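You operate a simulated robot arm through the tools that you are given. There is no shell and no other tool. Be economical: measure what you need, move in short steps, check, and stop when the job is done.

You run a simulated robot arm. Do the job below in one go: nothing can be reset, and whatever is moved stays where it is left.

## Task
Fetch the sample cup from the right end of the sorting table and set it on the cream placard there. Switch the table switch on. Take the blue pad and put it in the carton in the cardboard box. Take the white jar on the top of the inspection bench and put it away on the left end of the long table. Take the plunger on the right grid paper and put it away on the steel bench, by the blender. Fetch the red block and set it on the middle of the right bench. Put the white-cap jar labelled "2 1 1" from the middle grid paper on the brown wood block there and the white-cap jar that says "4 2 3" on the right end of the right bench. Do these in any order. Set down upright: white jar, plunger, white-cap jar.

It is judged by the outcome, as a careful person would: the job done as asked, and still so three seconds after it is handed in. It fails if anything else is knocked over, pushed out of place, dropped, spilled or broken. Lids that push on must go on centred and level and be pressed home; caps that screw on are set level and turned clockwise until they are tight.

## Robot
A 7-joint arm with a vacuum gripper on a trunk, on a base that drives. Base frame: it is fixed to the floor where the robot stands at the start and does not move with it; the origin is under the middle of the robot, x ahead of it, y to its left, z up. Readings come in mm, rad, newtons and seconds.
With the tool pointing down near the work surface it reaches from about 100 to 800 mm from the robot's upright axis, wherever it stands. Its first joint turns from -2.897 to 2.897 rad. Places, roughly: blue pad (6x5x4 cm) [2500, 4300, 900]; carton in the cardboard box (78x15 cm) [-1020, 960, 920]; left end of the long table (30x24 cm) [520, 2640, 800]; middle of the right bench [-4000, 2600, 800]; placard [250, 250, 750]; plunger (5x5x8 cm) [-3900, 3100, 900]; red block [-4000, 3500, 750]; right end of the right bench [-4000, 4100, 800]; sample cup [500, 250, 750]; steel bench, by the blender (52x18 cm) [2220, -200, 860]; table switch [2100, 3300, 900]; white jar [-1500, 4250, 750]; white-cap jar [-4000, 1750, 750]; wood block [-4000, 2000, 750]. Payload 1.88 kg.
Tool frame: the origin (TCP) lies in the middle of the cups' lips, and z points out of the cups. The gripper has 1 cup of 32 mm across, covering 32 by 32 mm (tool x, y); the bellows give 14 mm. With the vacuum on, a cup seals on a smooth face that it is pressed against (1 to 4 N); it does not hold porous or soft things. The pull reaches 41 N.
Orientation is told as [roll, pitch, yaw] about the base's x, y, z axes, in that order, counted from this pose: with the cups facing straight down, the tool's x points along the base's -x, its y along +y and its z along -z.

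## Interface
- The arm moves only by the tool jog_arm. Its argument "increments" is a list of rows, each an object (a shift or turn left out is 0, a gripper value left out holds the last) with "suction": the vacuum: 1 switches it on, 0 off; "delta_pos": the shift along the base's x, y, z in units of 150 mm (1.0 is 150 mm), a list of three; "dr": the turn, a rotation vector about the base's x, y, z in units of 120 degrees (1.0 is 120 degrees), a list of three. In form: [{"suction": suction, "delta_pos": [x, y, z], "dr": [rx, ry, rz]}, ...]. A call has 1 to 20 rows; each row is the pose to reach, as a shift and turn from the pose commanded when the call began. A call with a number of a shift or a turn outside -1 to 1 is refused whole. Rows are played at 5 a second. More than 50 mm and 0.15 rad between two rows, or a gripper value outside its range, and nothing of the call is played. Where a pose cannot be reached the arm comes as near as it can. A force on the tool above 40 N (or 10 N above the force at the start of the call, whichever is more), or a blocked arm, ends the call early, and 0.2 s more pass. The pull builds up within a second once a cup has sealed. Time passes only in rows, and 0.2 s behind the last, so rows that repeat a pose give it time. It gives the time, the measured TCP pose, the force on the tool (base axes) and the pull of the vacuum at its end, in the units of the frame above (readings bear some noise), with the torque about the TCP (base axes, N m) and any sound that the robot's microphone picked up, and new pictures: "views" is both (left out), scene, wrist or none.
- Cameras (640 x 400 px; columns grow to the right, rows downward): "scene" is now at [-33.8, 255.5, 1465.4]; the picture's right is [0.96, -0.28, 0.00], its down [-0.07, -0.26, -0.96] and it looks along [0.27, 0.93, -0.27] (base axes); focal length 214 px, centre (320, 200). "wrist" rides on the gripper at [82, 14, -216] in the tool frame; the picture's right is [-0.17, 0.99, 0.00], its down [-0.91, -0.15, -0.37] and it looks along [-0.37, -0.06, 0.93] (tool axes); focal length 243 px, centre (320, 200).
- slide_trunk(by): slides the trunk up (or, below 0, down) by that many mm; the arm and the scene camera ride with it, the base frame stays. It gives what a move gives, with no picture.
- steer(legs): drives the robot by 1 to 6 legs, each [ahead, left, turn to the left] in mm, mm and rad, along the robot's own axes; the way and the turn of a leg run together, so that a leg with both is an arc; at most 1500 mm and 3.142 rad a leg. The arm and the cameras ride along, it lands a little off, and it stops where it bumps. It gives what a move gives, and a new picture of the scene camera.
- pan_tilt(pan, tilt): turns the head with the scene camera to pan (to the left, within 2.705 rad either way) and tilt (down, from -0.506 to 1.204), counted from straight ahead of the robot. It gives what a move gives, and a new picture of the scene camera.
- point_at(camera, pixels): for up to 12 pixels [column, row] of the newest picture of that camera ("zoom" is the newest enlarged one), the place [x, y, z] in the base frame of the surface seen there, good to about 2 mm. No time passes.
- close_up(camera, box): a new picture of the part [left, top, right, bottom] of that camera's present view, enlarged. No time passes.
- job_done(): hands the job in; it is judged then, once.

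Work in short steps. Measure before you move; look again where a grasp or a placing could have gone wrong, and mend it. You have 145 turns and 260 pictures in all, those below and enlarged ones among them. Switch the vacuum off and draw the arm clear of the work before you hand the job in, unless the task says otherwise; then end with one line.

The tools are called by a JSON object that holds its "name" and its "arguments". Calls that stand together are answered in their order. jog_arm: Moves the arm, as the interface text tells. Its arguments: {"type":"object","properties":{"increments":{"type":"array","items":{"type":"object","properties":{"suction":{"type":"number"},"delta_pos":{"type":"array","items":{"type":"number"}},"dr":{"type":"array","items":{"type":"number"}}}}},"views":{"type":"string","enum":["both","scene","wrist","none"]}},"required":["increments"]} The other tools are called the same way: slide_trunk (by) slides the trunk up or down; steer (legs) drives the base; pan_tilt (pan, tilt) turns the head that bears the scene camera; point_at (camera, pixels) gives the place of the surface under pixels of a picture; close_up (camera, box) takes an enlarged picture of a part of a camera's view; job_done () hands the job in.

At the start:

```text
clock: 0.0
tool_pos: [-70.4, 470.3, 1152.2]
tool_rot: [0.017, 0.006, -0.022]
contact_force: [0.5, -0.2, -0.1]
wrist_torque: [0.01, 0.05, 0.01]
pull: 0.0
trunk travel left (down, up): [-375.0, 215.0]
robot x, y, heading: [-3.0, 3.2, 0.001]
head pan, tilt: [1.285, 1.201]
```

scene: 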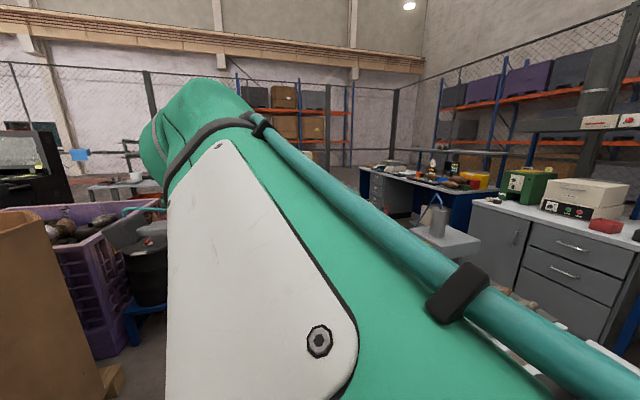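
wrist: 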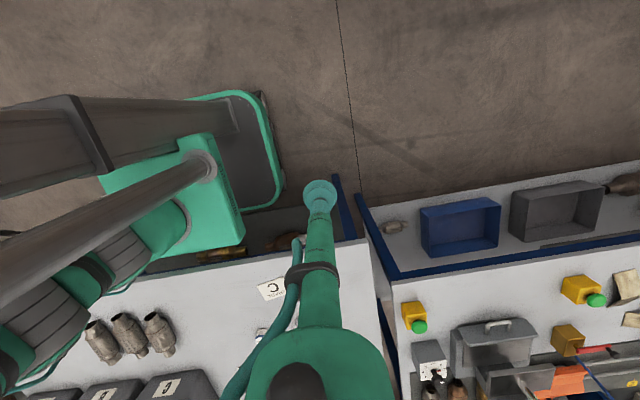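

The scene view is blocked by the arm; I pan the head ahead to look at the sorting table's right end (cup at about [500,250,750]).

{"name": "pan_tilt", "arguments": {"pan": 0.3, "tilt": 0.9}}

```text
clock: 1.3
tool_pos: [-67.3, 471.3, 1152.4]
tool_rot: [0.02, 0.007, -0.025]
contact_force: [0.0, 0.4, -0.6]
wrist_torque: [-0.01, 0.0, 0.03]
pull: 0.0
trunk travel left (down, up): [-375.0, 215.0]
robot x, y, heading: [-0.5, -2.2, -0.0]
head pan, tilt: [0.3, 0.901]
```

scene: 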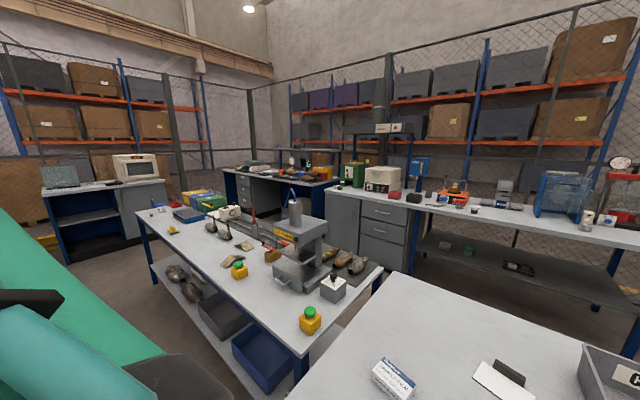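

The table at front right seems to be the sorting table end; I tilt lower and look more to the front.

{"name": "pan_tilt", "arguments": {"pan": -0.1, "tilt": 1.204}}

{"name": "point_at", "arguments": {"camera": "scene", "pixels": [[320, 200], [320, 100], [320, 350], [390, 375], [500, 380], [200, 300]]}}

```text
clock: 2.1
tool_pos: [-68.0, 470.4, 1152.3]
tool_rot: [0.019, 0.006, -0.025]
contact_force: [0.6, -0.6, -0.2]
wrist_torque: [0.0, 0.01, 0.04]
pull: 0.1
trunk travel left (down, up): [-375.0, 215.0]
robot x, y, heading: [-1.3, 1.0, 0.005]
head pan, tilt: [-0.099, 1.201]
```

scene: 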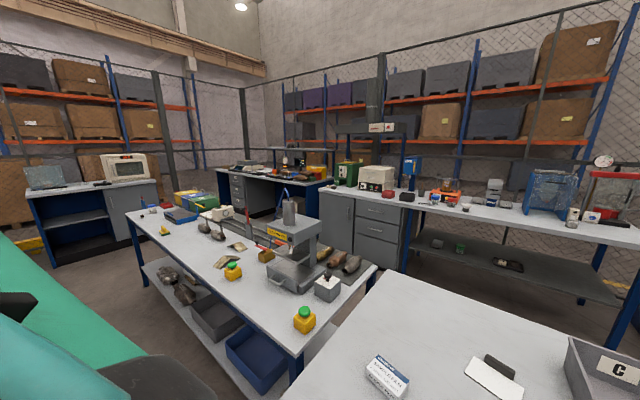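

```text
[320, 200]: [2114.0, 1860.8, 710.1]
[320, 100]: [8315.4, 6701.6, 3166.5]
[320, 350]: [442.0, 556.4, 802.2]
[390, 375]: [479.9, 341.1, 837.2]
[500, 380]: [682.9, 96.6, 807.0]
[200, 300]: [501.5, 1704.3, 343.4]
```

The picture changed little relative to the command; I repeat to see whether the head is lagging.

{"name": "pan_tilt", "arguments": {"pan": -0.1, "tilt": 1.204}}

{"name": "point_at", "arguments": {"camera": "scene", "pixels": [[320, 200], [320, 350], [390, 375], [500, 380], [200, 300], [40, 350]]}}

```text
clock: 2.7
tool_pos: [-66.1, 471.5, 1151.4]
tool_rot: [0.017, 0.006, -0.026]
contact_force: [0.0, -0.4, -0.8]
wrist_torque: [0.02, -0.01, -0.01]
pull: 0.0
trunk travel left (down, up): [-375.0, 215.0]
robot x, y, heading: [1.9, 2.0, 0.001]
head pan, tilt: [-0.099, 1.201]
```

scene: 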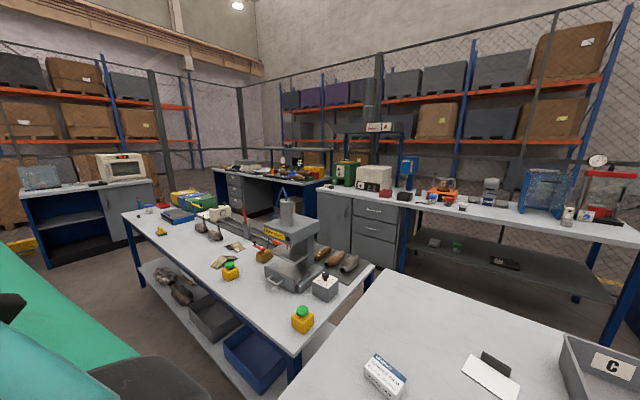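

```text
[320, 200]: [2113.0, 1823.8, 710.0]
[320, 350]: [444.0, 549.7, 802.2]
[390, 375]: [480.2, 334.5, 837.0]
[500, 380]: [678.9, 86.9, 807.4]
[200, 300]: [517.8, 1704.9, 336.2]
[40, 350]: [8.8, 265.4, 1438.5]
```

The head settles away from the commanded pan; I test a larger pan to learn how it responds.

{"name": "pan_tilt", "arguments": {"pan": -1.0, "tilt": 1.2}}

{"name": "point_at", "arguments": {"camera": "scene", "pixels": [[320, 200], [320, 350]]}}

```text
clock: 3.9
tool_pos: [-67.2, 471.3, 1152.2]
tool_rot: [0.017, 0.004, -0.026]
contact_force: [-0.9, -0.3, 0.1]
wrist_torque: [0.0, 0.0, -0.01]
pull: 0.0
trunk travel left (down, up): [-375.0, 215.0]
robot x, y, heading: [1.4, 0.7, 0.007]
head pan, tilt: [-1.0, 1.201]
```

scene: 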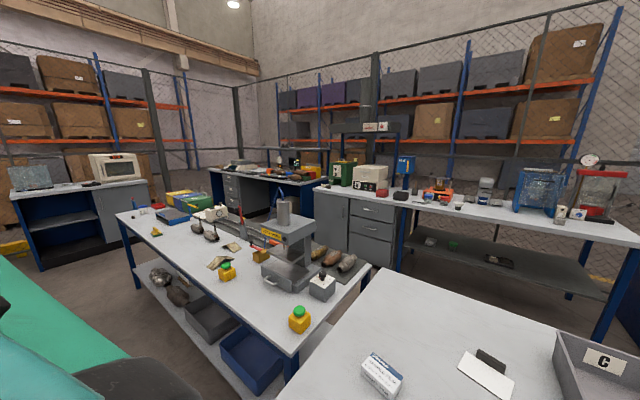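

```text
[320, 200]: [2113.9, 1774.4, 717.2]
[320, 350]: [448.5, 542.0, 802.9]
```

The encoder claims -1.0 but the picture hardly moves, so the head looks jammed, perhaps against the arm. I pan back to the left to see.

{"name": "pan_tilt", "arguments": {"pan": 0.6, "tilt": 0.6}}

{"name": "point_at", "arguments": {"camera": "scene", "pixels": [[320, 200], [320, 350]]}}

```text
clock: 5.6
tool_pos: [-67.1, 471.5, 1150.6]
tool_rot: [0.017, 0.006, -0.027]
contact_force: [-0.2, -0.4, -0.1]
wrist_torque: [0.02, 0.0, 0.02]
pull: 0.2
trunk travel left (down, up): [-375.0, 215.0]
robot x, y, heading: [1.9, 1.2, 0.001]
head pan, tilt: [0.6, 0.6]
```

scene: 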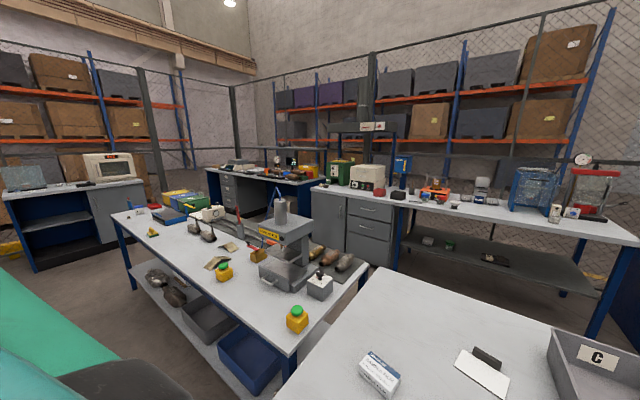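

```text
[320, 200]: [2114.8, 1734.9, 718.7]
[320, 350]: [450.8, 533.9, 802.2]
```

The view drifts regardless of the command, so the head appears jammed (the arm's green casing sits right beside it). I zoom on the near table first, then will move the arm away.

{"name": "close_up", "arguments": {"camera": "scene", "box": [280, 260, 640, 400]}}

{"name": "close_up", "arguments": {"camera": "scene", "box": [100, 180, 380, 340]}}

{"name": "close_up", "arguments": {"camera": "scene", "box": [300, 120, 640, 300]}}

{"name": "point_at", "arguments": {"camera": "scene", "pixels": [[380, 372], [484, 372], [488, 355], [587, 360], [400, 185], [150, 233], [298, 310], [290, 345], [385, 275], [480, 185], [120, 180]]}}

```text
1.78 times, centred on (460, 330) of scene
```

zoom: 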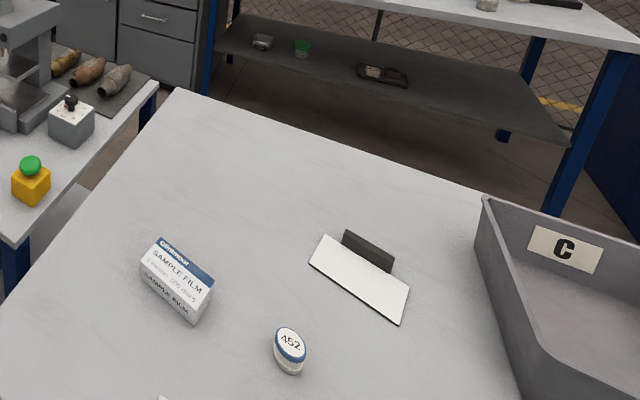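

```text
2.29 times, centred on (240, 260) of scene
```

zoom: 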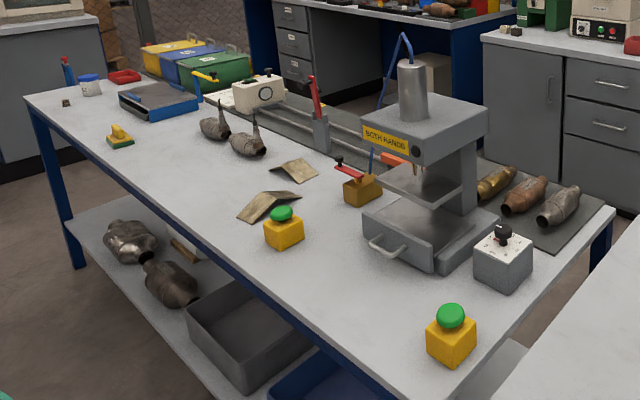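

```text
1.88 times, centred on (470, 210) of scene
```

zoom: 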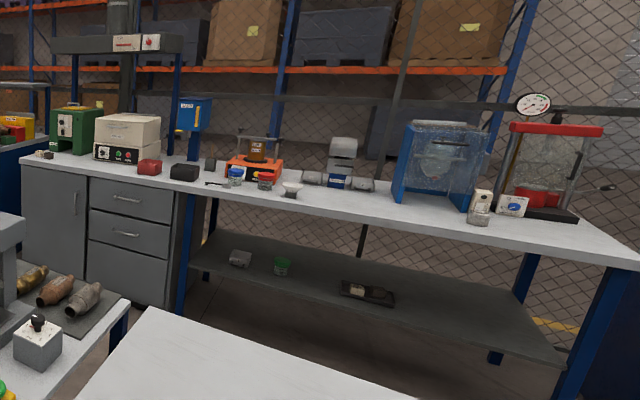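

```text
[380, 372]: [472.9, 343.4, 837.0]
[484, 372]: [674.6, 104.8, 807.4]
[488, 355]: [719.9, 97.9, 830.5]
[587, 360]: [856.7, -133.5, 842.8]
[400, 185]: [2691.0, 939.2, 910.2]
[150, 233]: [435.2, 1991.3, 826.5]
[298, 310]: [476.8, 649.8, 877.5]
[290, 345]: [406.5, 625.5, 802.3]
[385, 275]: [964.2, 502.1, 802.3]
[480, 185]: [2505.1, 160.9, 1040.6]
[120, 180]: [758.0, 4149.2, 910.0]
```

The zoom shows a small "452" cup at about zoom (290,350). I measure features in the wrist picture (card "C" at (270,288)) and zoom the near part of the scene.

{"name": "point_at", "arguments": {"camera": "wrist", "pixels": [[270, 289], [100, 340], [160, 390], [260, 335], [390, 228], [414, 312], [280, 240], [220, 252], [460, 225], [350, 300]]}}

{"name": "close_up", "arguments": {"camera": "scene", "box": [320, 320, 520, 400]}}

{"name": "point_at", "arguments": {"camera": "zoom", "pixels": [[395, 355], [300, 220], [165, 380]]}}

```text
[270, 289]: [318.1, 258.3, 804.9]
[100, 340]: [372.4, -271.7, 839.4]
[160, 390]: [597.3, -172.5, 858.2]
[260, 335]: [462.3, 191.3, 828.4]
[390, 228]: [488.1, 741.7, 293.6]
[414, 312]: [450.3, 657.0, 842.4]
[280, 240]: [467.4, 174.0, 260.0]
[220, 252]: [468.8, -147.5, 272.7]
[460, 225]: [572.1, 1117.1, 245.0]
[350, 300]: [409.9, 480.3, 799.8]
```

```text
3.20 times, centred on (420, 360) of scene
```

zoom: 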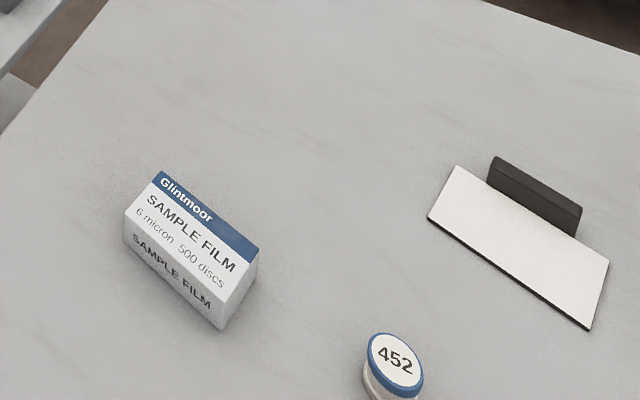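

```text
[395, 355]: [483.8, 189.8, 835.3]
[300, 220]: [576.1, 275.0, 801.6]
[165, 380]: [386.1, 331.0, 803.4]
```

Cup lid top is at about [484,190,835], the placard card at about [318,258,805]. I start moving the tool toward the cup by jogging, seeing if that frees the head.

{"name": "jog_arm", "arguments": {"increments": [{"delta_pos": [0.25, -0.1, 0]}, {"delta_pos": [0.5, -0.2, 0]}, {"delta_pos": [0.75, -0.3, 0]}, {"delta_pos": [1, -0.4, 0]}], "views": "none"}}

{"name": "jog_arm", "arguments": {"increments": [{"delta_pos": [0.25, -0.1, 0]}, {"delta_pos": [0.5, -0.2, 0]}, {"delta_pos": [0.75, -0.3, 0]}, {"delta_pos": [1, -0.4, 0]}], "views": "none"}}

{"name": "jog_arm", "arguments": {"increments": [{"delta_pos": [0.25, -0.15, 0]}, {"delta_pos": [0.5, -0.3, 0]}, {"delta_pos": [0.75, -0.4, 0]}, {"delta_pos": [1, -0.5, 0]}], "views": "none"}}

{"name": "jog_arm", "arguments": {"increments": [{"delta_pos": [0.2, -0.15, -0.25]}, {"delta_pos": [0.4, -0.3, -0.5]}, {"delta_pos": [0.5, -0.4, -0.75]}, {"delta_pos": [0.6, -0.55, -1]}, {"delta_pos": [0.6, -0.55, -1]}], "views": "both"}}

```text
clock: 6.6
tool_pos: [80.0, 410.7, 1154.3]
tool_rot: [0.024, 0.007, -0.021]
contact_force: [-0.6, 0.8, -0.4]
wrist_torque: [-0.01, -0.03, -0.03]
pull: 0.2
trunk travel left (down, up): [-375.0, 215.0]
robot x, y, heading: [-1.5, 0.8, -0.001]
head pan, tilt: [0.6, 0.6]
```

```text
clock: 7.6
tool_pos: [228.7, 351.8, 1151.3]
tool_rot: [0.019, 0.006, -0.019]
contact_force: [-0.6, -0.4, 0.3]
wrist_torque: [0.0, 0.0, -0.01]
pull: 0.0
trunk travel left (down, up): [-375.0, 215.0]
robot x, y, heading: [-0.3, -3.2, -0.005]
head pan, tilt: [0.6, 0.6]
```

```text
clock: 8.6
tool_pos: [381.1, 273.3, 1152.4]
tool_rot: [0.019, 0.006, -0.022]
contact_force: [-0.5, -0.2, -0.3]
wrist_torque: [-0.06, -0.06, -0.03]
pull: 0.0
trunk travel left (down, up): [-375.0, 215.0]
robot x, y, heading: [0.2, 1.6, 0.005]
head pan, tilt: [0.6, 0.6]
```

```text
refused: row 1 steps farther than a row can; nothing moved
```

I redo the last step with smaller rows (previous one refused).

{"name": "jog_arm", "arguments": {"increments": [{"delta_pos": [0.17, -0.14, -0.2]}, {"delta_pos": [0.34, -0.28, -0.4]}, {"delta_pos": [0.5, -0.4, -0.6]}, {"delta_pos": [0.6, -0.5, -0.8]}, {"delta_pos": [0.69, -0.55, -1]}, {"delta_pos": [0.69, -0.55, -1]}], "views": "both"}}

```text
clock: 10.0
tool_pos: [484.5, 193.6, 1001.0]
tool_rot: [0.019, 0.006, -0.022]
contact_force: [0.0, -0.4, 0.1]
wrist_torque: [0.0, 0.03, -0.04]
pull: 0.0
trunk travel left (down, up): [-375.0, 215.0]
robot x, y, heading: [-1.2, 1.0, 0.004]
head pan, tilt: [0.6, 0.6]
```

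scene: 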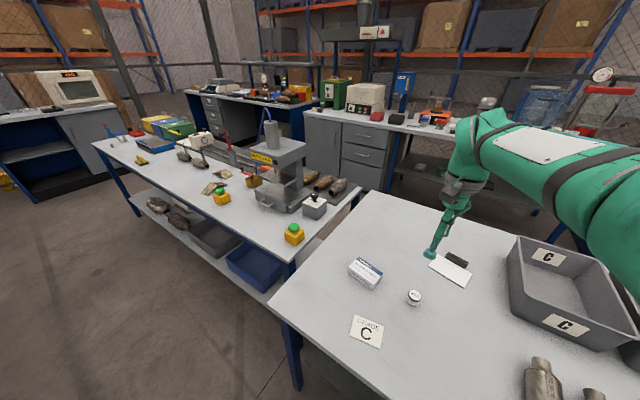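
wrist: 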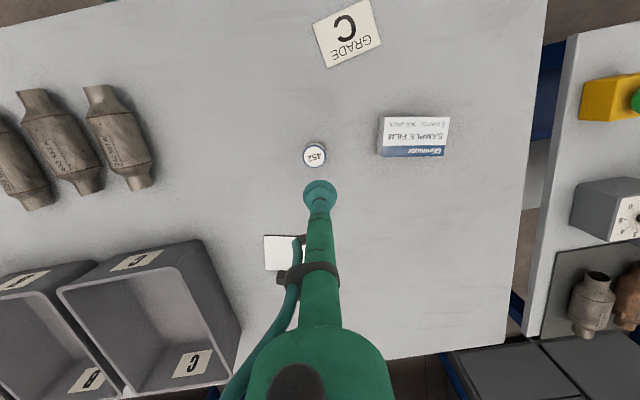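

The head is free now. The cream "GRADE C" card is visible next to the "452" cup; I measure both exactly.

{"name": "point_at", "arguments": {"camera": "wrist", "pixels": [[315, 156], [305, 152], [325, 156], [315, 146], [347, 34], [316, 25], [370, 5], [326, 66], [380, 40], [320, 120]]}}

{"name": "point_at", "arguments": {"camera": "scene", "pixels": [[414, 295], [366, 332], [354, 318], [382, 320]]}}

```text
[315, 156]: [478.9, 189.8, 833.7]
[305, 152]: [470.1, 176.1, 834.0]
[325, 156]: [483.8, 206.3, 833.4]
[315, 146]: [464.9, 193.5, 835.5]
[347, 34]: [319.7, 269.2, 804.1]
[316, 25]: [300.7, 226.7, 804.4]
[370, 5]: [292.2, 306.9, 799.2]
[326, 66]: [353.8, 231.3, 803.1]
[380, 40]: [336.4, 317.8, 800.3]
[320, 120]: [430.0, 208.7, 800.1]
```

```text
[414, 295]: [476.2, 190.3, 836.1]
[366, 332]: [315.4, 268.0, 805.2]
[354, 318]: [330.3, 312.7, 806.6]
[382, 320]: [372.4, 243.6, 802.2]
```

Cup lid centre is about [477,190,834]; card centre about [319,268,804]. I descend above the lid.

{"name": "jog_arm", "arguments": {"increments": [{"delta_pos": [-0.05, -0.02, -0.3]}, {"delta_pos": [-0.05, -0.02, -0.6]}, {"delta_pos": [-0.05, -0.02, -0.9]}, {"delta_pos": [-0.05, -0.02, -0.97], "suction": 1}], "views": "none"}}

{"name": "jog_arm", "arguments": {"increments": [{"delta_pos": [0, 0, -0.06]}, {"delta_pos": [0, 0, -0.12]}, {"delta_pos": [0, 0, -0.15]}, {"delta_pos": [0, 0, -0.17]}, {"delta_pos": [0, 0, -0.17]}, {"delta_pos": [0, 0, -0.17]}, {"delta_pos": [0, 0, -0.17]}], "views": "wrist"}}

```text
clock: 11.0
tool_pos: [476.3, 188.8, 857.0]
tool_rot: [0.019, 0.005, -0.021]
contact_force: [0.2, 0.4, -0.3]
wrist_torque: [0.03, -0.02, 0.0]
pull: 0.0
trunk travel left (down, up): [-375.0, 215.0]
robot x, y, heading: [5.4, 0.8, -0.001]
head pan, tilt: [0.6, 0.6]
```

```text
clock: 12.6
tool_pos: [476.8, 189.9, 830.5]
tool_rot: [0.019, 0.004, -0.02]
contact_force: [0.2, 2.5, 13.5]
wrist_torque: [-0.2, -0.16, 0.02]
pull: 40.8
trunk travel left (down, up): [-375.0, 215.0]
robot x, y, heading: [0.2, -0.4, 0.002]
head pan, tilt: [0.6, 0.6]
```

wrist: 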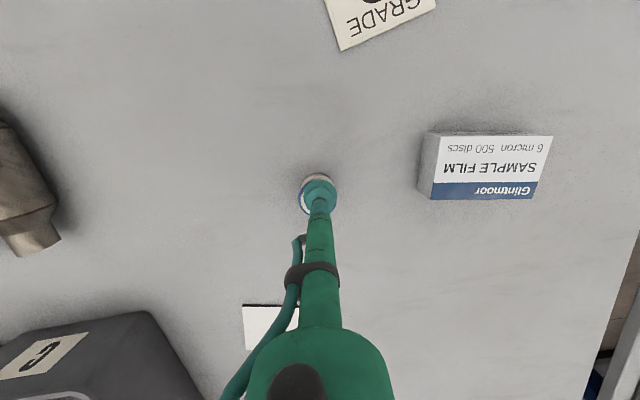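

Sealed (pull 40.8 N). I lift 45 mm and carry it over the card.

{"name": "jog_arm", "arguments": {"increments": [{"delta_pos": [0, 0, 0.15]}, {"delta_pos": [0, 0, 0.3]}, {"delta_pos": [-0.25, 0.13, 0.35]}, {"delta_pos": [-0.5, 0.26, 0.35]}, {"delta_pos": [-0.75, 0.39, 0.35]}, {"delta_pos": [-1, 0.52, 0.35]}, {"delta_pos": [-1, 0.52, 0.35]}], "views": "none"}}

{"name": "jog_arm", "arguments": {"increments": [{"delta_pos": [-0.05, 0, -0.1]}, {"delta_pos": [-0.05, 0, -0.2]}, {"delta_pos": [-0.05, 0, -0.26]}, {"delta_pos": [-0.05, 0, -0.28]}, {"delta_pos": [-0.05, 0, -0.3]}, {"delta_pos": [-0.05, 0, -0.3]}], "views": "wrist"}}

```text
clock: 14.2
tool_pos: [324.8, 267.7, 884.7]
tool_rot: [0.019, 0.005, -0.022]
contact_force: [-0.8, -1.3, -0.1]
wrist_torque: [0.02, -0.05, -0.05]
pull: 40.8
trunk travel left (down, up): [-375.0, 215.0]
robot x, y, heading: [0.3, -1.9, -0.001]
head pan, tilt: [0.6, 0.6]
```

```text
clock: 15.6
tool_pos: [318.3, 268.0, 838.3]
tool_rot: [0.019, 0.006, -0.022]
contact_force: [-0.6, -0.2, -0.1]
wrist_torque: [-0.02, -0.03, -0.05]
pull: 40.2
trunk travel left (down, up): [-375.0, 215.0]
robot x, y, heading: [2.0, 1.7, -0.002]
head pan, tilt: [0.6, 0.6]
```

wrist: 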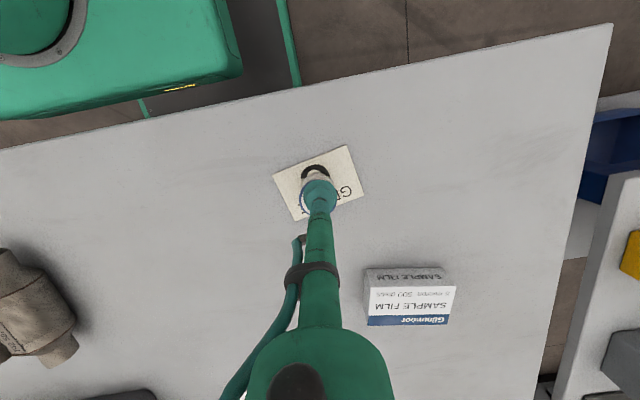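

Over the card, no contact yet at 838. I lower a few mm more, release and lift.

{"name": "jog_arm", "arguments": {"increments": [{"delta_pos": [0, 0, -0.015]}, {"delta_pos": [0, 0, -0.025]}, {"delta_pos": [0, 0, -0.032]}], "views": "none"}}

{"name": "jog_arm", "arguments": {"increments": [{"suction": 0}, {"suction": 0}, {"suction": 0}, {"suction": 0}, {"delta_pos": [0, 0, 0.1]}, {"delta_pos": [0, 0, 0.3]}, {"delta_pos": [0, 0, 0.6]}, {"delta_pos": [0, 0, 0.9]}], "views": "both"}}

```text
clock: 16.4
tool_pos: [319.0, 269.5, 834.8]
tool_rot: [0.022, 0.004, -0.02]
contact_force: [0.4, 0.8, 13.6]
wrist_torque: [-0.18, -0.15, -0.01]
pull: 40.8
trunk travel left (down, up): [-375.0, 215.0]
robot x, y, heading: [0.1, -0.7, 0.001]
head pan, tilt: [0.6, 0.6]
```

```text
clock: 18.2
tool_pos: [318.5, 268.0, 968.1]
tool_rot: [0.019, 0.007, -0.021]
contact_force: [0.6, 0.6, 0.1]
wrist_torque: [0.01, 0.01, -0.03]
pull: 0.2
trunk travel left (down, up): [-375.0, 215.0]
robot x, y, heading: [2.4, 2.7, -0.003]
head pan, tilt: [0.6, 0.6]
```

scene: 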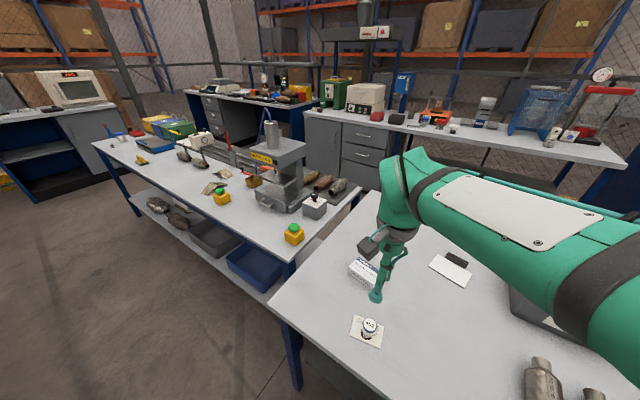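
wrist: 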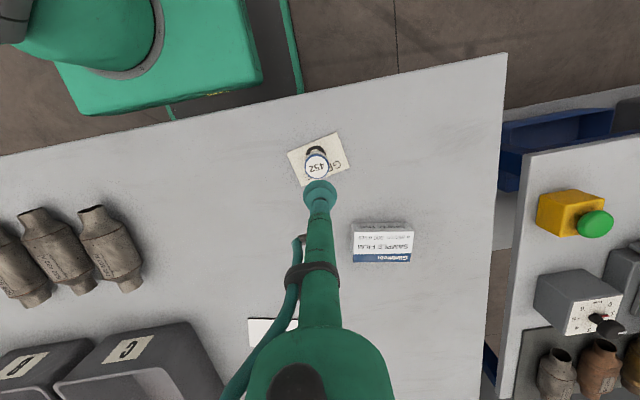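

The cup stands on the card. Now I raise the trunk for travel, measure obstacles in the present view, and look left.

{"name": "point_at", "arguments": {"camera": "scene", "pixels": [[98, 140], [130, 205], [300, 385], [190, 92], [207, 130], [318, 100], [305, 112], [383, 190], [110, 105], [38, 145], [355, 200], [620, 162]]}}

{"name": "slide_trunk", "arguments": {"by": 200}}

{"name": "pan_tilt", "arguments": {"pan": 1.5, "tilt": 0.4}}

```text
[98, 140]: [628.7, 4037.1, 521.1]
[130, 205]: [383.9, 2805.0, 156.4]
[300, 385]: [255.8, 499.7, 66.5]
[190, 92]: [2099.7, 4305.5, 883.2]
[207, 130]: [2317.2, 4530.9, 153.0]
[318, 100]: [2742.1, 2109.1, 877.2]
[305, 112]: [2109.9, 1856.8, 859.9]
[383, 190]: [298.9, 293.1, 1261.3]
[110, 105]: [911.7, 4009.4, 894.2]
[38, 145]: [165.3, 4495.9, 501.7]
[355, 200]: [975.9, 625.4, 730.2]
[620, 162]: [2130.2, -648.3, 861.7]
```

```text
clock: 20.4
tool_pos: [317.3, 268.0, 1168.2]
tool_rot: [0.02, 0.004, -0.021]
contact_force: [-0.3, -0.8, -0.2]
wrist_torque: [-0.01, 0.0, -0.01]
pull: 0.0
trunk travel left (down, up): [-575.0, 15.0]
robot x, y, heading: [1.8, -1.3, 0.005]
head pan, tilt: [0.6, 0.6]
```

```text
clock: 21.6
tool_pos: [319.3, 267.4, 1168.2]
tool_rot: [0.02, 0.004, -0.021]
contact_force: [0.3, -0.3, 0.1]
wrist_torque: [0.0, -0.03, -0.02]
pull: 0.0
trunk travel left (down, up): [-575.0, 15.0]
robot x, y, heading: [1.9, -0.1, 0.004]
head pan, tilt: [1.499, 0.4]
```

scene: 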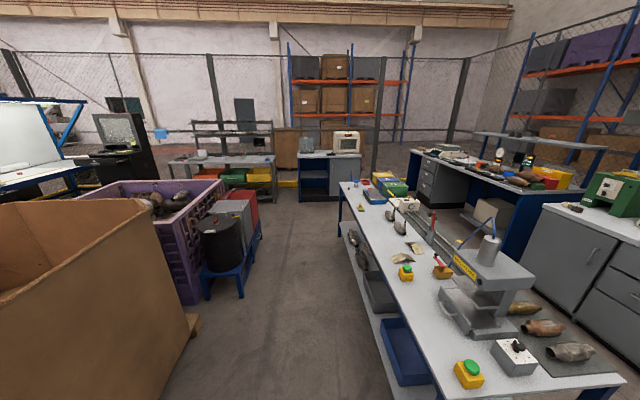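

The aisle to the left is open between the brown box and the long table. I measure the aisle's edges and the desk.

{"name": "point_at", "arguments": {"camera": "scene", "pixels": [[195, 335], [243, 290], [262, 240], [160, 210], [338, 225], [362, 295], [298, 200], [330, 200], [410, 150], [490, 195], [60, 300], [345, 185]]}}

{"name": "close_up", "arguments": {"camera": "scene", "box": [400, 120, 640, 270]}}

```text
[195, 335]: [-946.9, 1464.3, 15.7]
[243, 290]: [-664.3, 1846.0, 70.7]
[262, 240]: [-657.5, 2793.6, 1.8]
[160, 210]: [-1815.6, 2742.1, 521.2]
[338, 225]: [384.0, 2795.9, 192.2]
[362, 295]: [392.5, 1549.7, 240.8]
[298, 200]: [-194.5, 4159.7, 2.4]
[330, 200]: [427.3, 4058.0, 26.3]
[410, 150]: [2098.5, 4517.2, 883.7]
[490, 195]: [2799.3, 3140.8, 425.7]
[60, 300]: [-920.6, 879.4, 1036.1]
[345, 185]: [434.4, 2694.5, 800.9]
```

```text
2.67 times, centred on (520, 195) of scene
```

zoom: 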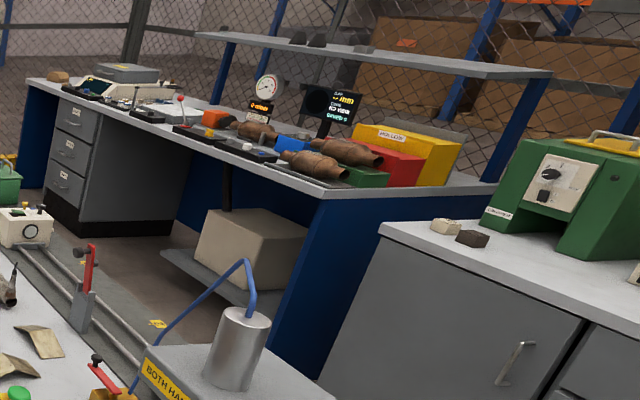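

Aisle: table leg x≥384, bins x≤-660, long table ends y≈2800, cabinet starts y≈4010. I drive left up the aisle to y≈3400, then ahead to x≈1400 before the desk.

{"name": "steer", "arguments": {"legs": [[-100, 0, 0], [0, 1500, 0], [0, 1500, 0], [0, 400, 0], [1500, 0, 0]]}}

{"name": "pan_tilt", "arguments": {"pan": 0.3, "tilt": 0.6}}

```text
clock: 45.9
tool_pos: [1664.9, 3703.5, 1168.4]
tool_rot: [0.02, 0.004, 0.004]
contact_force: [-0.3, -0.4, 0.3]
wrist_torque: [-0.02, -0.02, 0.02]
pull: 0.0
trunk travel left (down, up): [-575.0, 15.0]
robot x, y, heading: [1356.2, 3427.0, 0.02]
head pan, tilt: [1.499, 0.4]
```

scene: 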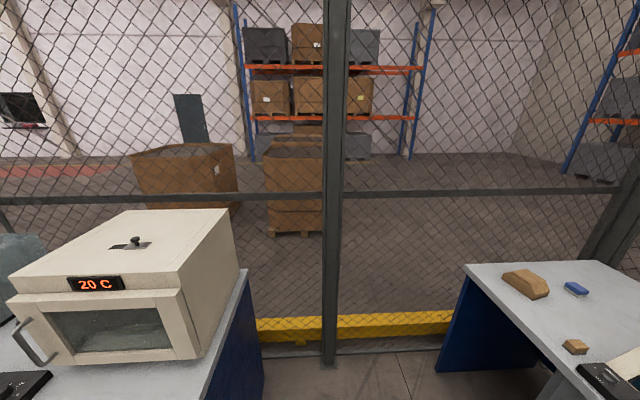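

```text
clock: 47.2
tool_pos: [1664.5, 3703.3, 1169.1]
tool_rot: [0.021, 0.005, 0.003]
contact_force: [0.8, -0.2, -0.3]
wrist_torque: [0.0, -0.01, 0.01]
pull: 0.0
trunk travel left (down, up): [-575.0, 15.0]
robot x, y, heading: [1351.7, 3427.1, 0.028]
head pan, tilt: [0.3, 0.6]
```

scene: 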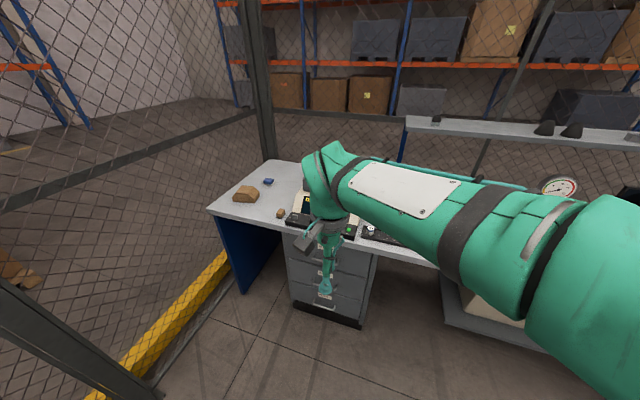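

The blue item is at scene (268,181). I zoom and measure it.

{"name": "close_up", "arguments": {"camera": "scene", "box": [200, 150, 360, 250]}}

{"name": "point_at", "arguments": {"camera": "zoom", "pixels": [[268, 125], [280, 126], [255, 122], [180, 178], [320, 255], [120, 180]]}}

```text
4.00 times, centred on (280, 200) of scene
```

zoom: 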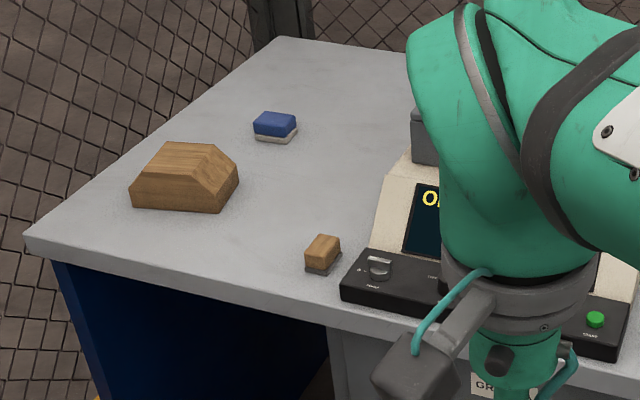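

```text
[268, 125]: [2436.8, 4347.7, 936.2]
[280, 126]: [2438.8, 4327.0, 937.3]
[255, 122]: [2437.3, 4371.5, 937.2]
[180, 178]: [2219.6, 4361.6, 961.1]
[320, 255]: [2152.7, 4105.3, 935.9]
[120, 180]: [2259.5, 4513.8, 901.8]
```

Blue pad top centre ≈ [2438,4347,937]. I check the yellow rail's position, then drive to about (1760,4200).

{"name": "point_at", "arguments": {"camera": "scene", "pixels": [[200, 310], [140, 370], [150, 385], [320, 310], [250, 200], [225, 212]]}}

```text
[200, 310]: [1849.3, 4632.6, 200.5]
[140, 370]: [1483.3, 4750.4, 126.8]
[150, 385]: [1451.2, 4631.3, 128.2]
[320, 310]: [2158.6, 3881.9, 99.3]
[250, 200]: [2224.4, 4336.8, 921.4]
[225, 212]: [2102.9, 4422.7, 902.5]
```

Rail is at y≥4630, so y≈4150 is safe. Driving there.

{"name": "steer", "arguments": {"legs": [[405, 0, -0.02], [0, 720, 0]]}}

{"name": "jog_arm", "arguments": {"increments": [{"delta_pos": [0.3, -0.1, 0]}, {"delta_pos": [0.6, -0.2, 0]}, {"delta_pos": [0.9, -0.3, 0]}, {"delta_pos": [1, -0.3, 0]}], "views": "both"}}

```text
clock: 53.3
tool_pos: [2077.8, 4422.7, 1167.4]
tool_rot: [0.019, 0.004, -0.019]
contact_force: [0.5, 0.1, 0.2]
wrist_torque: [0.0, 0.04, -0.01]
pull: 0.0
trunk travel left (down, up): [-575.0, 15.0]
robot x, y, heading: [1757.8, 4157.3, -0.002]
head pan, tilt: [0.3, 0.6]
```

scene: 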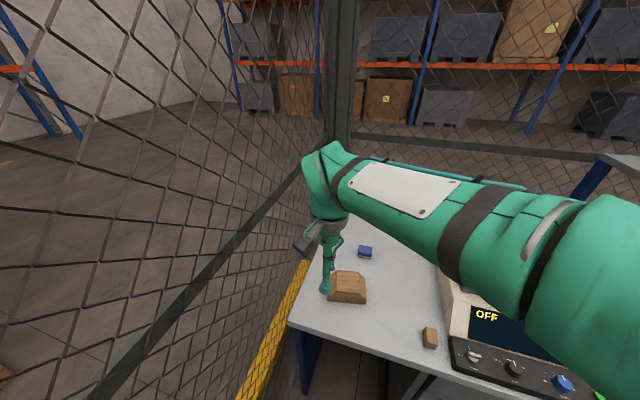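

```text
clock: 54.3
tool_pos: [2230.2, 4376.6, 1168.7]
tool_rot: [0.019, 0.006, -0.02]
contact_force: [0.8, 0.7, -0.5]
wrist_torque: [-0.02, -0.03, -0.04]
pull: 0.2
trunk travel left (down, up): [-575.0, 15.0]
robot x, y, heading: [1763.4, 4152.7, 0.004]
head pan, tilt: [0.3, 0.6]
```

scene: 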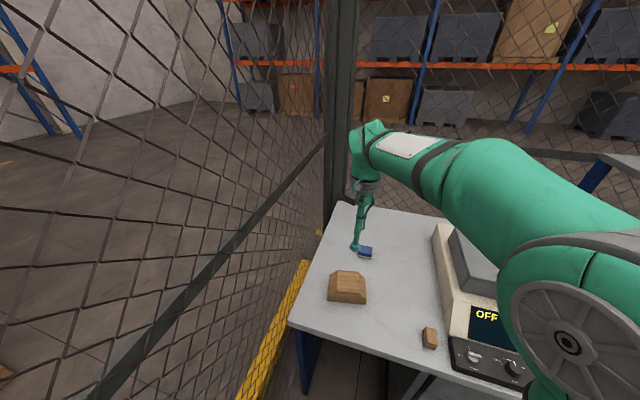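
wrist: 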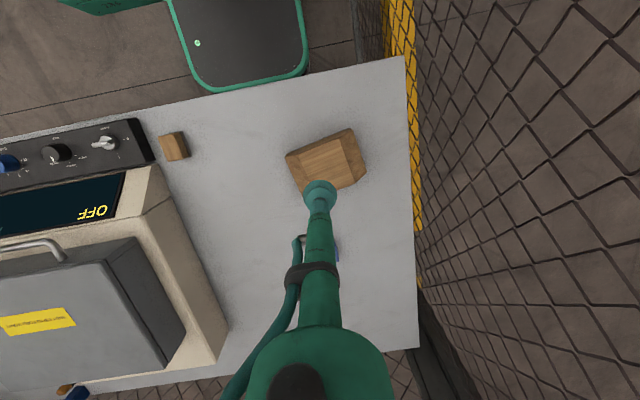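

I continue forward to over the pad.

{"name": "jog_arm", "arguments": {"increments": [{"delta_pos": [0.3, -0.05, 0]}, {"delta_pos": [0.6, -0.1, 0]}, {"delta_pos": [0.9, -0.15, 0]}, {"delta_pos": [1, -0.2, 0]}], "views": "none"}}

{"name": "jog_arm", "arguments": {"increments": [{"delta_pos": [0.2, 0, -0.2]}, {"delta_pos": [0.38, 0, -0.4]}, {"delta_pos": [0.38, 0, -0.7]}, {"delta_pos": [0.38, 0, -1]}], "views": "both"}}

```text
clock: 55.3
tool_pos: [2381.8, 4348.0, 1166.9]
tool_rot: [0.018, 0.007, -0.022]
contact_force: [0.1, -0.9, 0.6]
wrist_torque: [-0.04, 0.01, 0.02]
pull: 0.1
trunk travel left (down, up): [-575.0, 15.0]
robot x, y, heading: [1760.6, 4158.3, -0.001]
head pan, tilt: [0.3, 0.6]
```

```text
clock: 56.3
tool_pos: [2438.7, 4347.7, 1017.7]
tool_rot: [0.021, 0.005, -0.02]
contact_force: [0.5, -0.3, 0.5]
wrist_torque: [0.01, 0.0, 0.0]
pull: 0.1
trunk travel left (down, up): [-575.0, 15.0]
robot x, y, heading: [1764.7, 4154.5, -0.002]
head pan, tilt: [0.3, 0.6]
```

scene: 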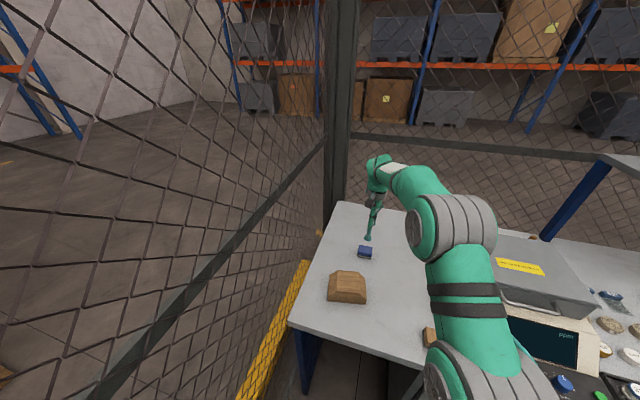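
wrist: 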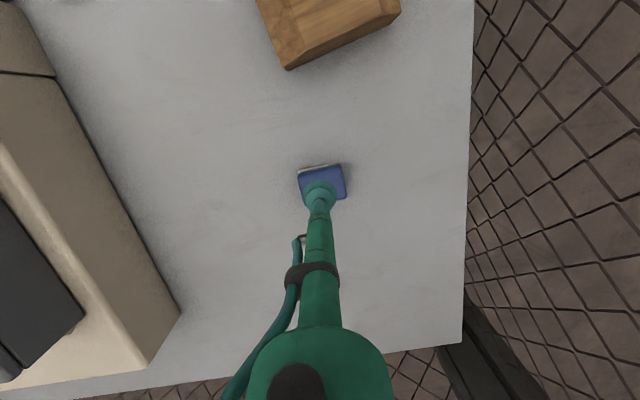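

I check the pad's top in the wrist view.

{"name": "point_at", "arguments": {"camera": "wrist", "pixels": [[303, 178], [341, 174], [304, 196], [345, 198], [322, 178]]}}

{"name": "point_at", "arguments": {"camera": "scene", "pixels": [[365, 248], [362, 257], [440, 350], [460, 330], [430, 330]]}}

```text
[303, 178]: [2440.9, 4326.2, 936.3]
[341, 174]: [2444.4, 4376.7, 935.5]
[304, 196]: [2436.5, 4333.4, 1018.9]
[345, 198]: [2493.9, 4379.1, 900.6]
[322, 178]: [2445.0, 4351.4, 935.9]
```

```text
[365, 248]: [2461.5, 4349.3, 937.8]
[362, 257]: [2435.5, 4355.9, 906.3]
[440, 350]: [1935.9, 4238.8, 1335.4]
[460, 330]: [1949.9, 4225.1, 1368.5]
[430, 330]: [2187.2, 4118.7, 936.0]
```

Pad top spans about x 2437–2483, y 4326–4377; centre [2457,4350,936]. I shift 18 mm and descend with vacuum on.

{"name": "jog_arm", "arguments": {"increments": [{"delta_pos": [0.12, 0.02, -0.2], "suction": 1}, {"delta_pos": [0.12, 0.02, -0.45]}, {"delta_pos": [0.12, 0.02, -0.51]}, {"delta_pos": [0.12, 0.02, -0.54]}, {"delta_pos": [0.12, 0.02, -0.555]}, {"delta_pos": [0.12, 0.02, -0.555]}, {"delta_pos": [0.12, 0.02, -0.555]}, {"delta_pos": [0.12, 0.02, -0.555]}], "views": "wrist"}}

```text
clock: 58.1
tool_pos: [2454.6, 4350.2, 936.1]
tool_rot: [0.019, 0.006, -0.02]
contact_force: [1.2, 1.4, 6.3]
wrist_torque: [-0.18, -0.09, 0.05]
pull: 40.6
trunk travel left (down, up): [-575.0, 15.0]
robot x, y, heading: [1763.0, 4153.7, 0.0]
head pan, tilt: [0.3, 0.6]
```

wrist: 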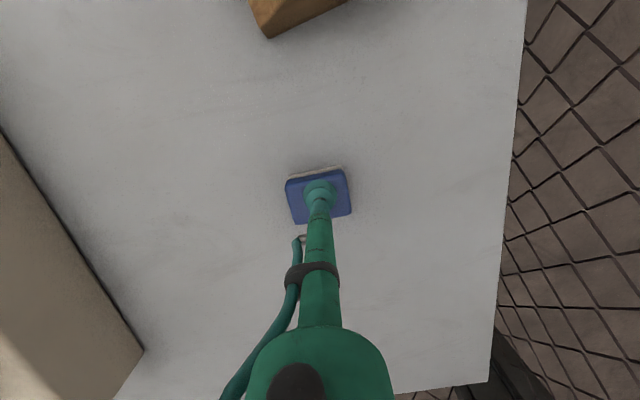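

Sealed. I lift straight up, then retract the arm over the desk.

{"name": "jog_arm", "arguments": {"increments": [{"delta_pos": [0, 0, 0.2]}, {"delta_pos": [0, 0, 0.5]}, {"delta_pos": [0, 0, 0.8]}, {"delta_pos": [-0.15, 0, 1]}, {"delta_pos": [-0.45, 0, 1]}, {"delta_pos": [-0.75, 0, 1]}, {"delta_pos": [-1, 0, 1]}], "views": "none"}}

{"name": "jog_arm", "arguments": {"increments": [{"delta_pos": [-0.2, 0, 0.2]}, {"delta_pos": [-0.5, 0.1, 0.3]}, {"delta_pos": [-0.8, 0.1, 0.4]}, {"delta_pos": [-1, 0.1, 0.5]}], "views": "none"}}

{"name": "pan_tilt", "arguments": {"pan": -0.5, "tilt": 0.7}}

```text
clock: 59.7
tool_pos: [2304.3, 4350.4, 1085.2]
tool_rot: [0.018, 0.006, -0.021]
contact_force: [-0.4, 1.0, -0.7]
wrist_torque: [0.0, 0.05, 0.01]
pull: 40.8
trunk travel left (down, up): [-575.0, 15.0]
robot x, y, heading: [1762.5, 4153.7, 0.003]
head pan, tilt: [0.3, 0.6]
```

```text
clock: 60.7
tool_pos: [2154.0, 4365.5, 1158.1]
tool_rot: [0.02, 0.005, -0.022]
contact_force: [-0.1, -0.9, -0.6]
wrist_torque: [0.03, 0.0, 0.0]
pull: 40.6
trunk travel left (down, up): [-575.0, 15.0]
robot x, y, heading: [1758.2, 4155.2, 0.0]
head pan, tilt: [0.3, 0.6]
```

```text
clock: 61.8
tool_pos: [2154.7, 4364.7, 1159.5]
tool_rot: [0.019, 0.005, -0.019]
contact_force: [-0.1, -0.3, 0.2]
wrist_torque: [0.02, -0.02, 0.0]
pull: 40.2
trunk travel left (down, up): [-575.0, 15.0]
robot x, y, heading: [1763.5, 4156.1, 0.002]
head pan, tilt: [-0.499, 0.7]
```

scene: 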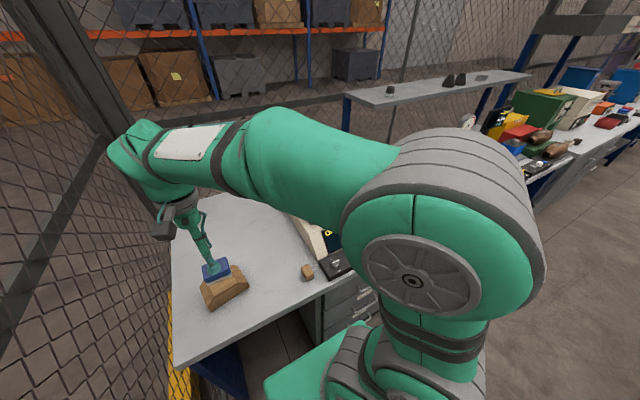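

Pad held. I drive back out to the aisle, turn around, and go to beside the cardboard box at about (-140, 960) facing it.

{"name": "steer", "arguments": {"legs": [[0, -726, 0], [-1500, 0, 0], [-400, 0, 0], [0, 0, 3.14], [0, 1500, 0], [0, 960, 0]]}}

{"name": "pan_tilt", "arguments": {"pan": 0.0, "tilt": 0.8}}

```text
clock: 93.8
tool_pos: [-561.3, 751.8, 1158.4]
tool_rot: [0.02, 0.005, 3.107]
contact_force: [0.5, -0.6, -0.9]
wrist_torque: [-0.01, 0.0, 0.0]
pull: 41.1
trunk travel left (down, up): [-575.0, 15.0]
robot x, y, heading: [-165.7, 957.2, 3.126]
head pan, tilt: [-0.499, 0.7]
```

scene: 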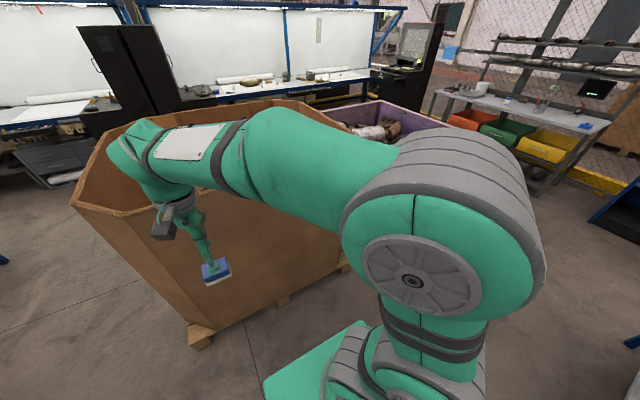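

```text
clock: 94.8
tool_pos: [-561.5, 751.6, 1158.3]
tool_rot: [0.019, 0.005, 3.106]
contact_force: [-0.7, -0.7, -0.6]
wrist_torque: [0.01, 0.01, 0.01]
pull: 40.8
trunk travel left (down, up): [-575.0, 15.0]
robot x, y, heading: [-165.9, 959.5, 3.131]
head pan, tilt: [0.0, 0.799]
```

scene: 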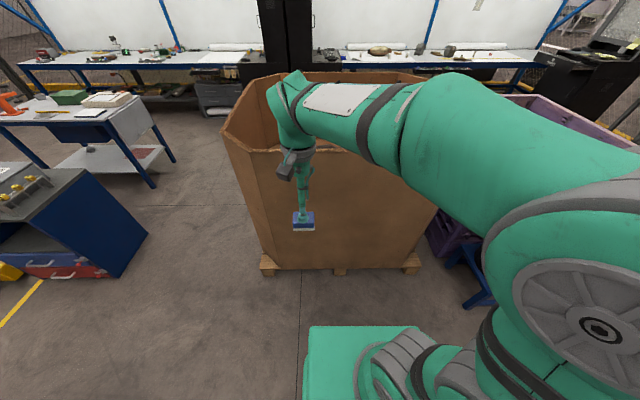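

I measure the box rim to plan a look inside.

{"name": "point_at", "arguments": {"camera": "scene", "pixels": [[242, 152], [223, 135], [350, 150], [275, 74], [420, 80], [262, 128], [400, 265], [265, 265]]}}

{"name": "close_up", "arguments": {"camera": "scene", "box": [200, 60, 480, 235]}}

```text
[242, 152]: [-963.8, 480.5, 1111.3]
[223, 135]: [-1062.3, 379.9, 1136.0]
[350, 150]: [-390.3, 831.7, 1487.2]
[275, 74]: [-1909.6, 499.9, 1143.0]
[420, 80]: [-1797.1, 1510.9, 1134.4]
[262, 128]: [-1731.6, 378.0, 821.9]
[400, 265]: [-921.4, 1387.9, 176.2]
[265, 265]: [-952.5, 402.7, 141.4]
```

```text
2.29 times, centred on (340, 148) of scene
```

zoom: 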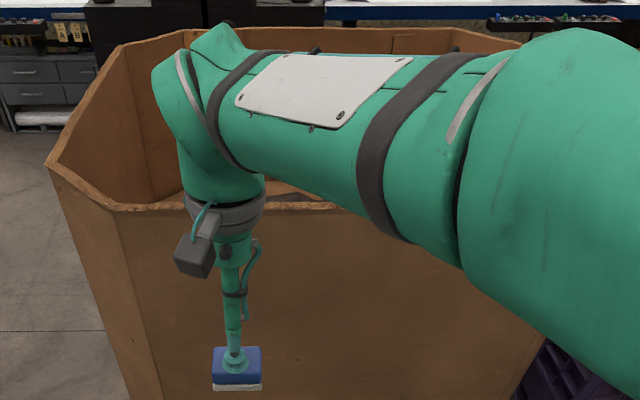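

The rim is at z≈1110–1140, near wall at x≈-930, so I must raise the pad well above it before approaching. I raise and then drive ahead ~430 mm for a wrist look inside.

{"name": "jog_arm", "arguments": {"increments": [{"delta_pos": [0, 0, 0.3]}, {"delta_pos": [0, 0, 0.6]}, {"delta_pos": [0, 0, 0.9]}, {"delta_pos": [0, 0, 1]}], "views": "none"}}

{"name": "steer", "arguments": {"legs": [[430, 0, 0.01]]}}

{"name": "jog_arm", "arguments": {"increments": [{"delta_pos": [-0.1, 0, 0]}, {"delta_pos": [-0.1, 0, 0]}], "views": "wrist"}}

```text
clock: 95.8
tool_pos: [-561.4, 752.2, 1309.1]
tool_rot: [0.02, 0.007, 3.107]
contact_force: [-0.9, 0.2, 0.0]
wrist_torque: [-0.02, -0.02, -0.01]
pull: 40.4
trunk travel left (down, up): [-575.0, 15.0]
robot x, y, heading: [-165.6, 954.9, 3.13]
head pan, tilt: [0.0, 0.799]
```

```text
clock: 98.4
tool_pos: [-989.2, 753.0, 1308.4]
tool_rot: [0.019, 0.004, 3.114]
contact_force: [-1.3, -0.7, 1.1]
wrist_torque: [-0.02, 0.01, 0.01]
pull: 40.3
trunk travel left (down, up): [-575.0, 15.0]
robot x, y, heading: [-593.2, 962.0, 3.138]
head pan, tilt: [0.0, 0.799]
```

scene: 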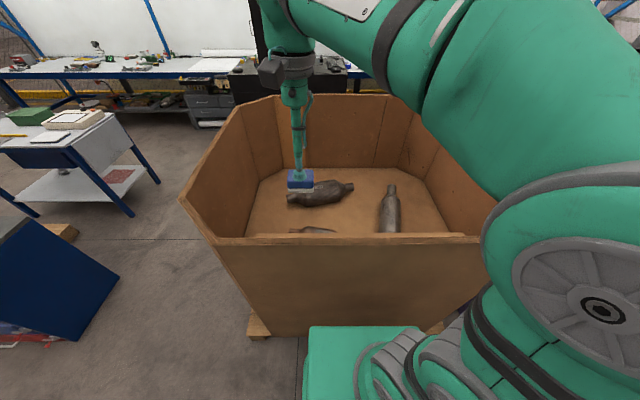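

```text
clock: 99.0
tool_pos: [-1003.6, 754.7, 1308.9]
tool_rot: [0.019, 0.005, 3.116]
contact_force: [0.4, -0.3, -0.1]
wrist_torque: [0.06, 0.01, 0.03]
pull: 40.5
trunk travel left (down, up): [-575.0, 15.0]
robot x, y, heading: [-591.0, 960.7, 3.136]
head pan, tilt: [0.0, 0.799]
```

wrist: 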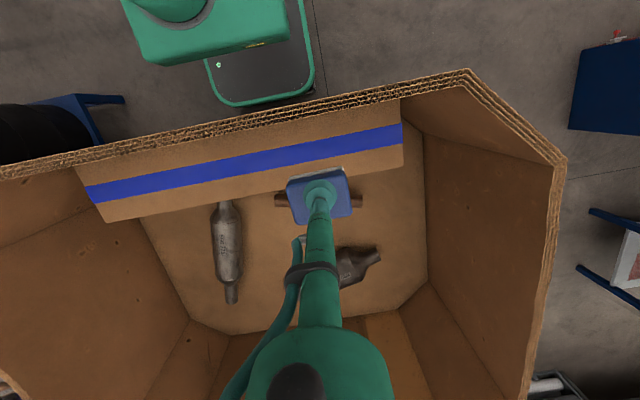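

Along the near wall there is a brown strip with a blue stripe, the 78×15 cm carton. I measure its surface.

{"name": "point_at", "arguments": {"camera": "wrist", "pixels": [[230, 135], [250, 162], [260, 185], [120, 205], [395, 110], [400, 160], [90, 180], [200, 105], [230, 180], [220, 260]]}}

{"name": "close_up", "arguments": {"camera": "wrist", "box": [60, 60, 440, 240]}}

```text
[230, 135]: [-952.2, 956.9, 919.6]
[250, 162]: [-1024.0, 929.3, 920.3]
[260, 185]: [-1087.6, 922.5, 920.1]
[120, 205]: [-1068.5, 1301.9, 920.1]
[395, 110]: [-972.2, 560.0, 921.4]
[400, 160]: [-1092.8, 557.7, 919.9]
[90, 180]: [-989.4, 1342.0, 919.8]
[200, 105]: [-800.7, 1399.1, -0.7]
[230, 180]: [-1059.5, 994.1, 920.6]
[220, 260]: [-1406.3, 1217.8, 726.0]
```

```text
1.68 times, centred on (250, 150) of wrist
```

zoom: 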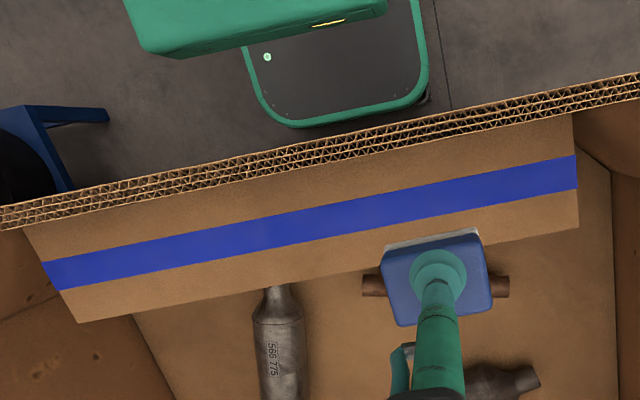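

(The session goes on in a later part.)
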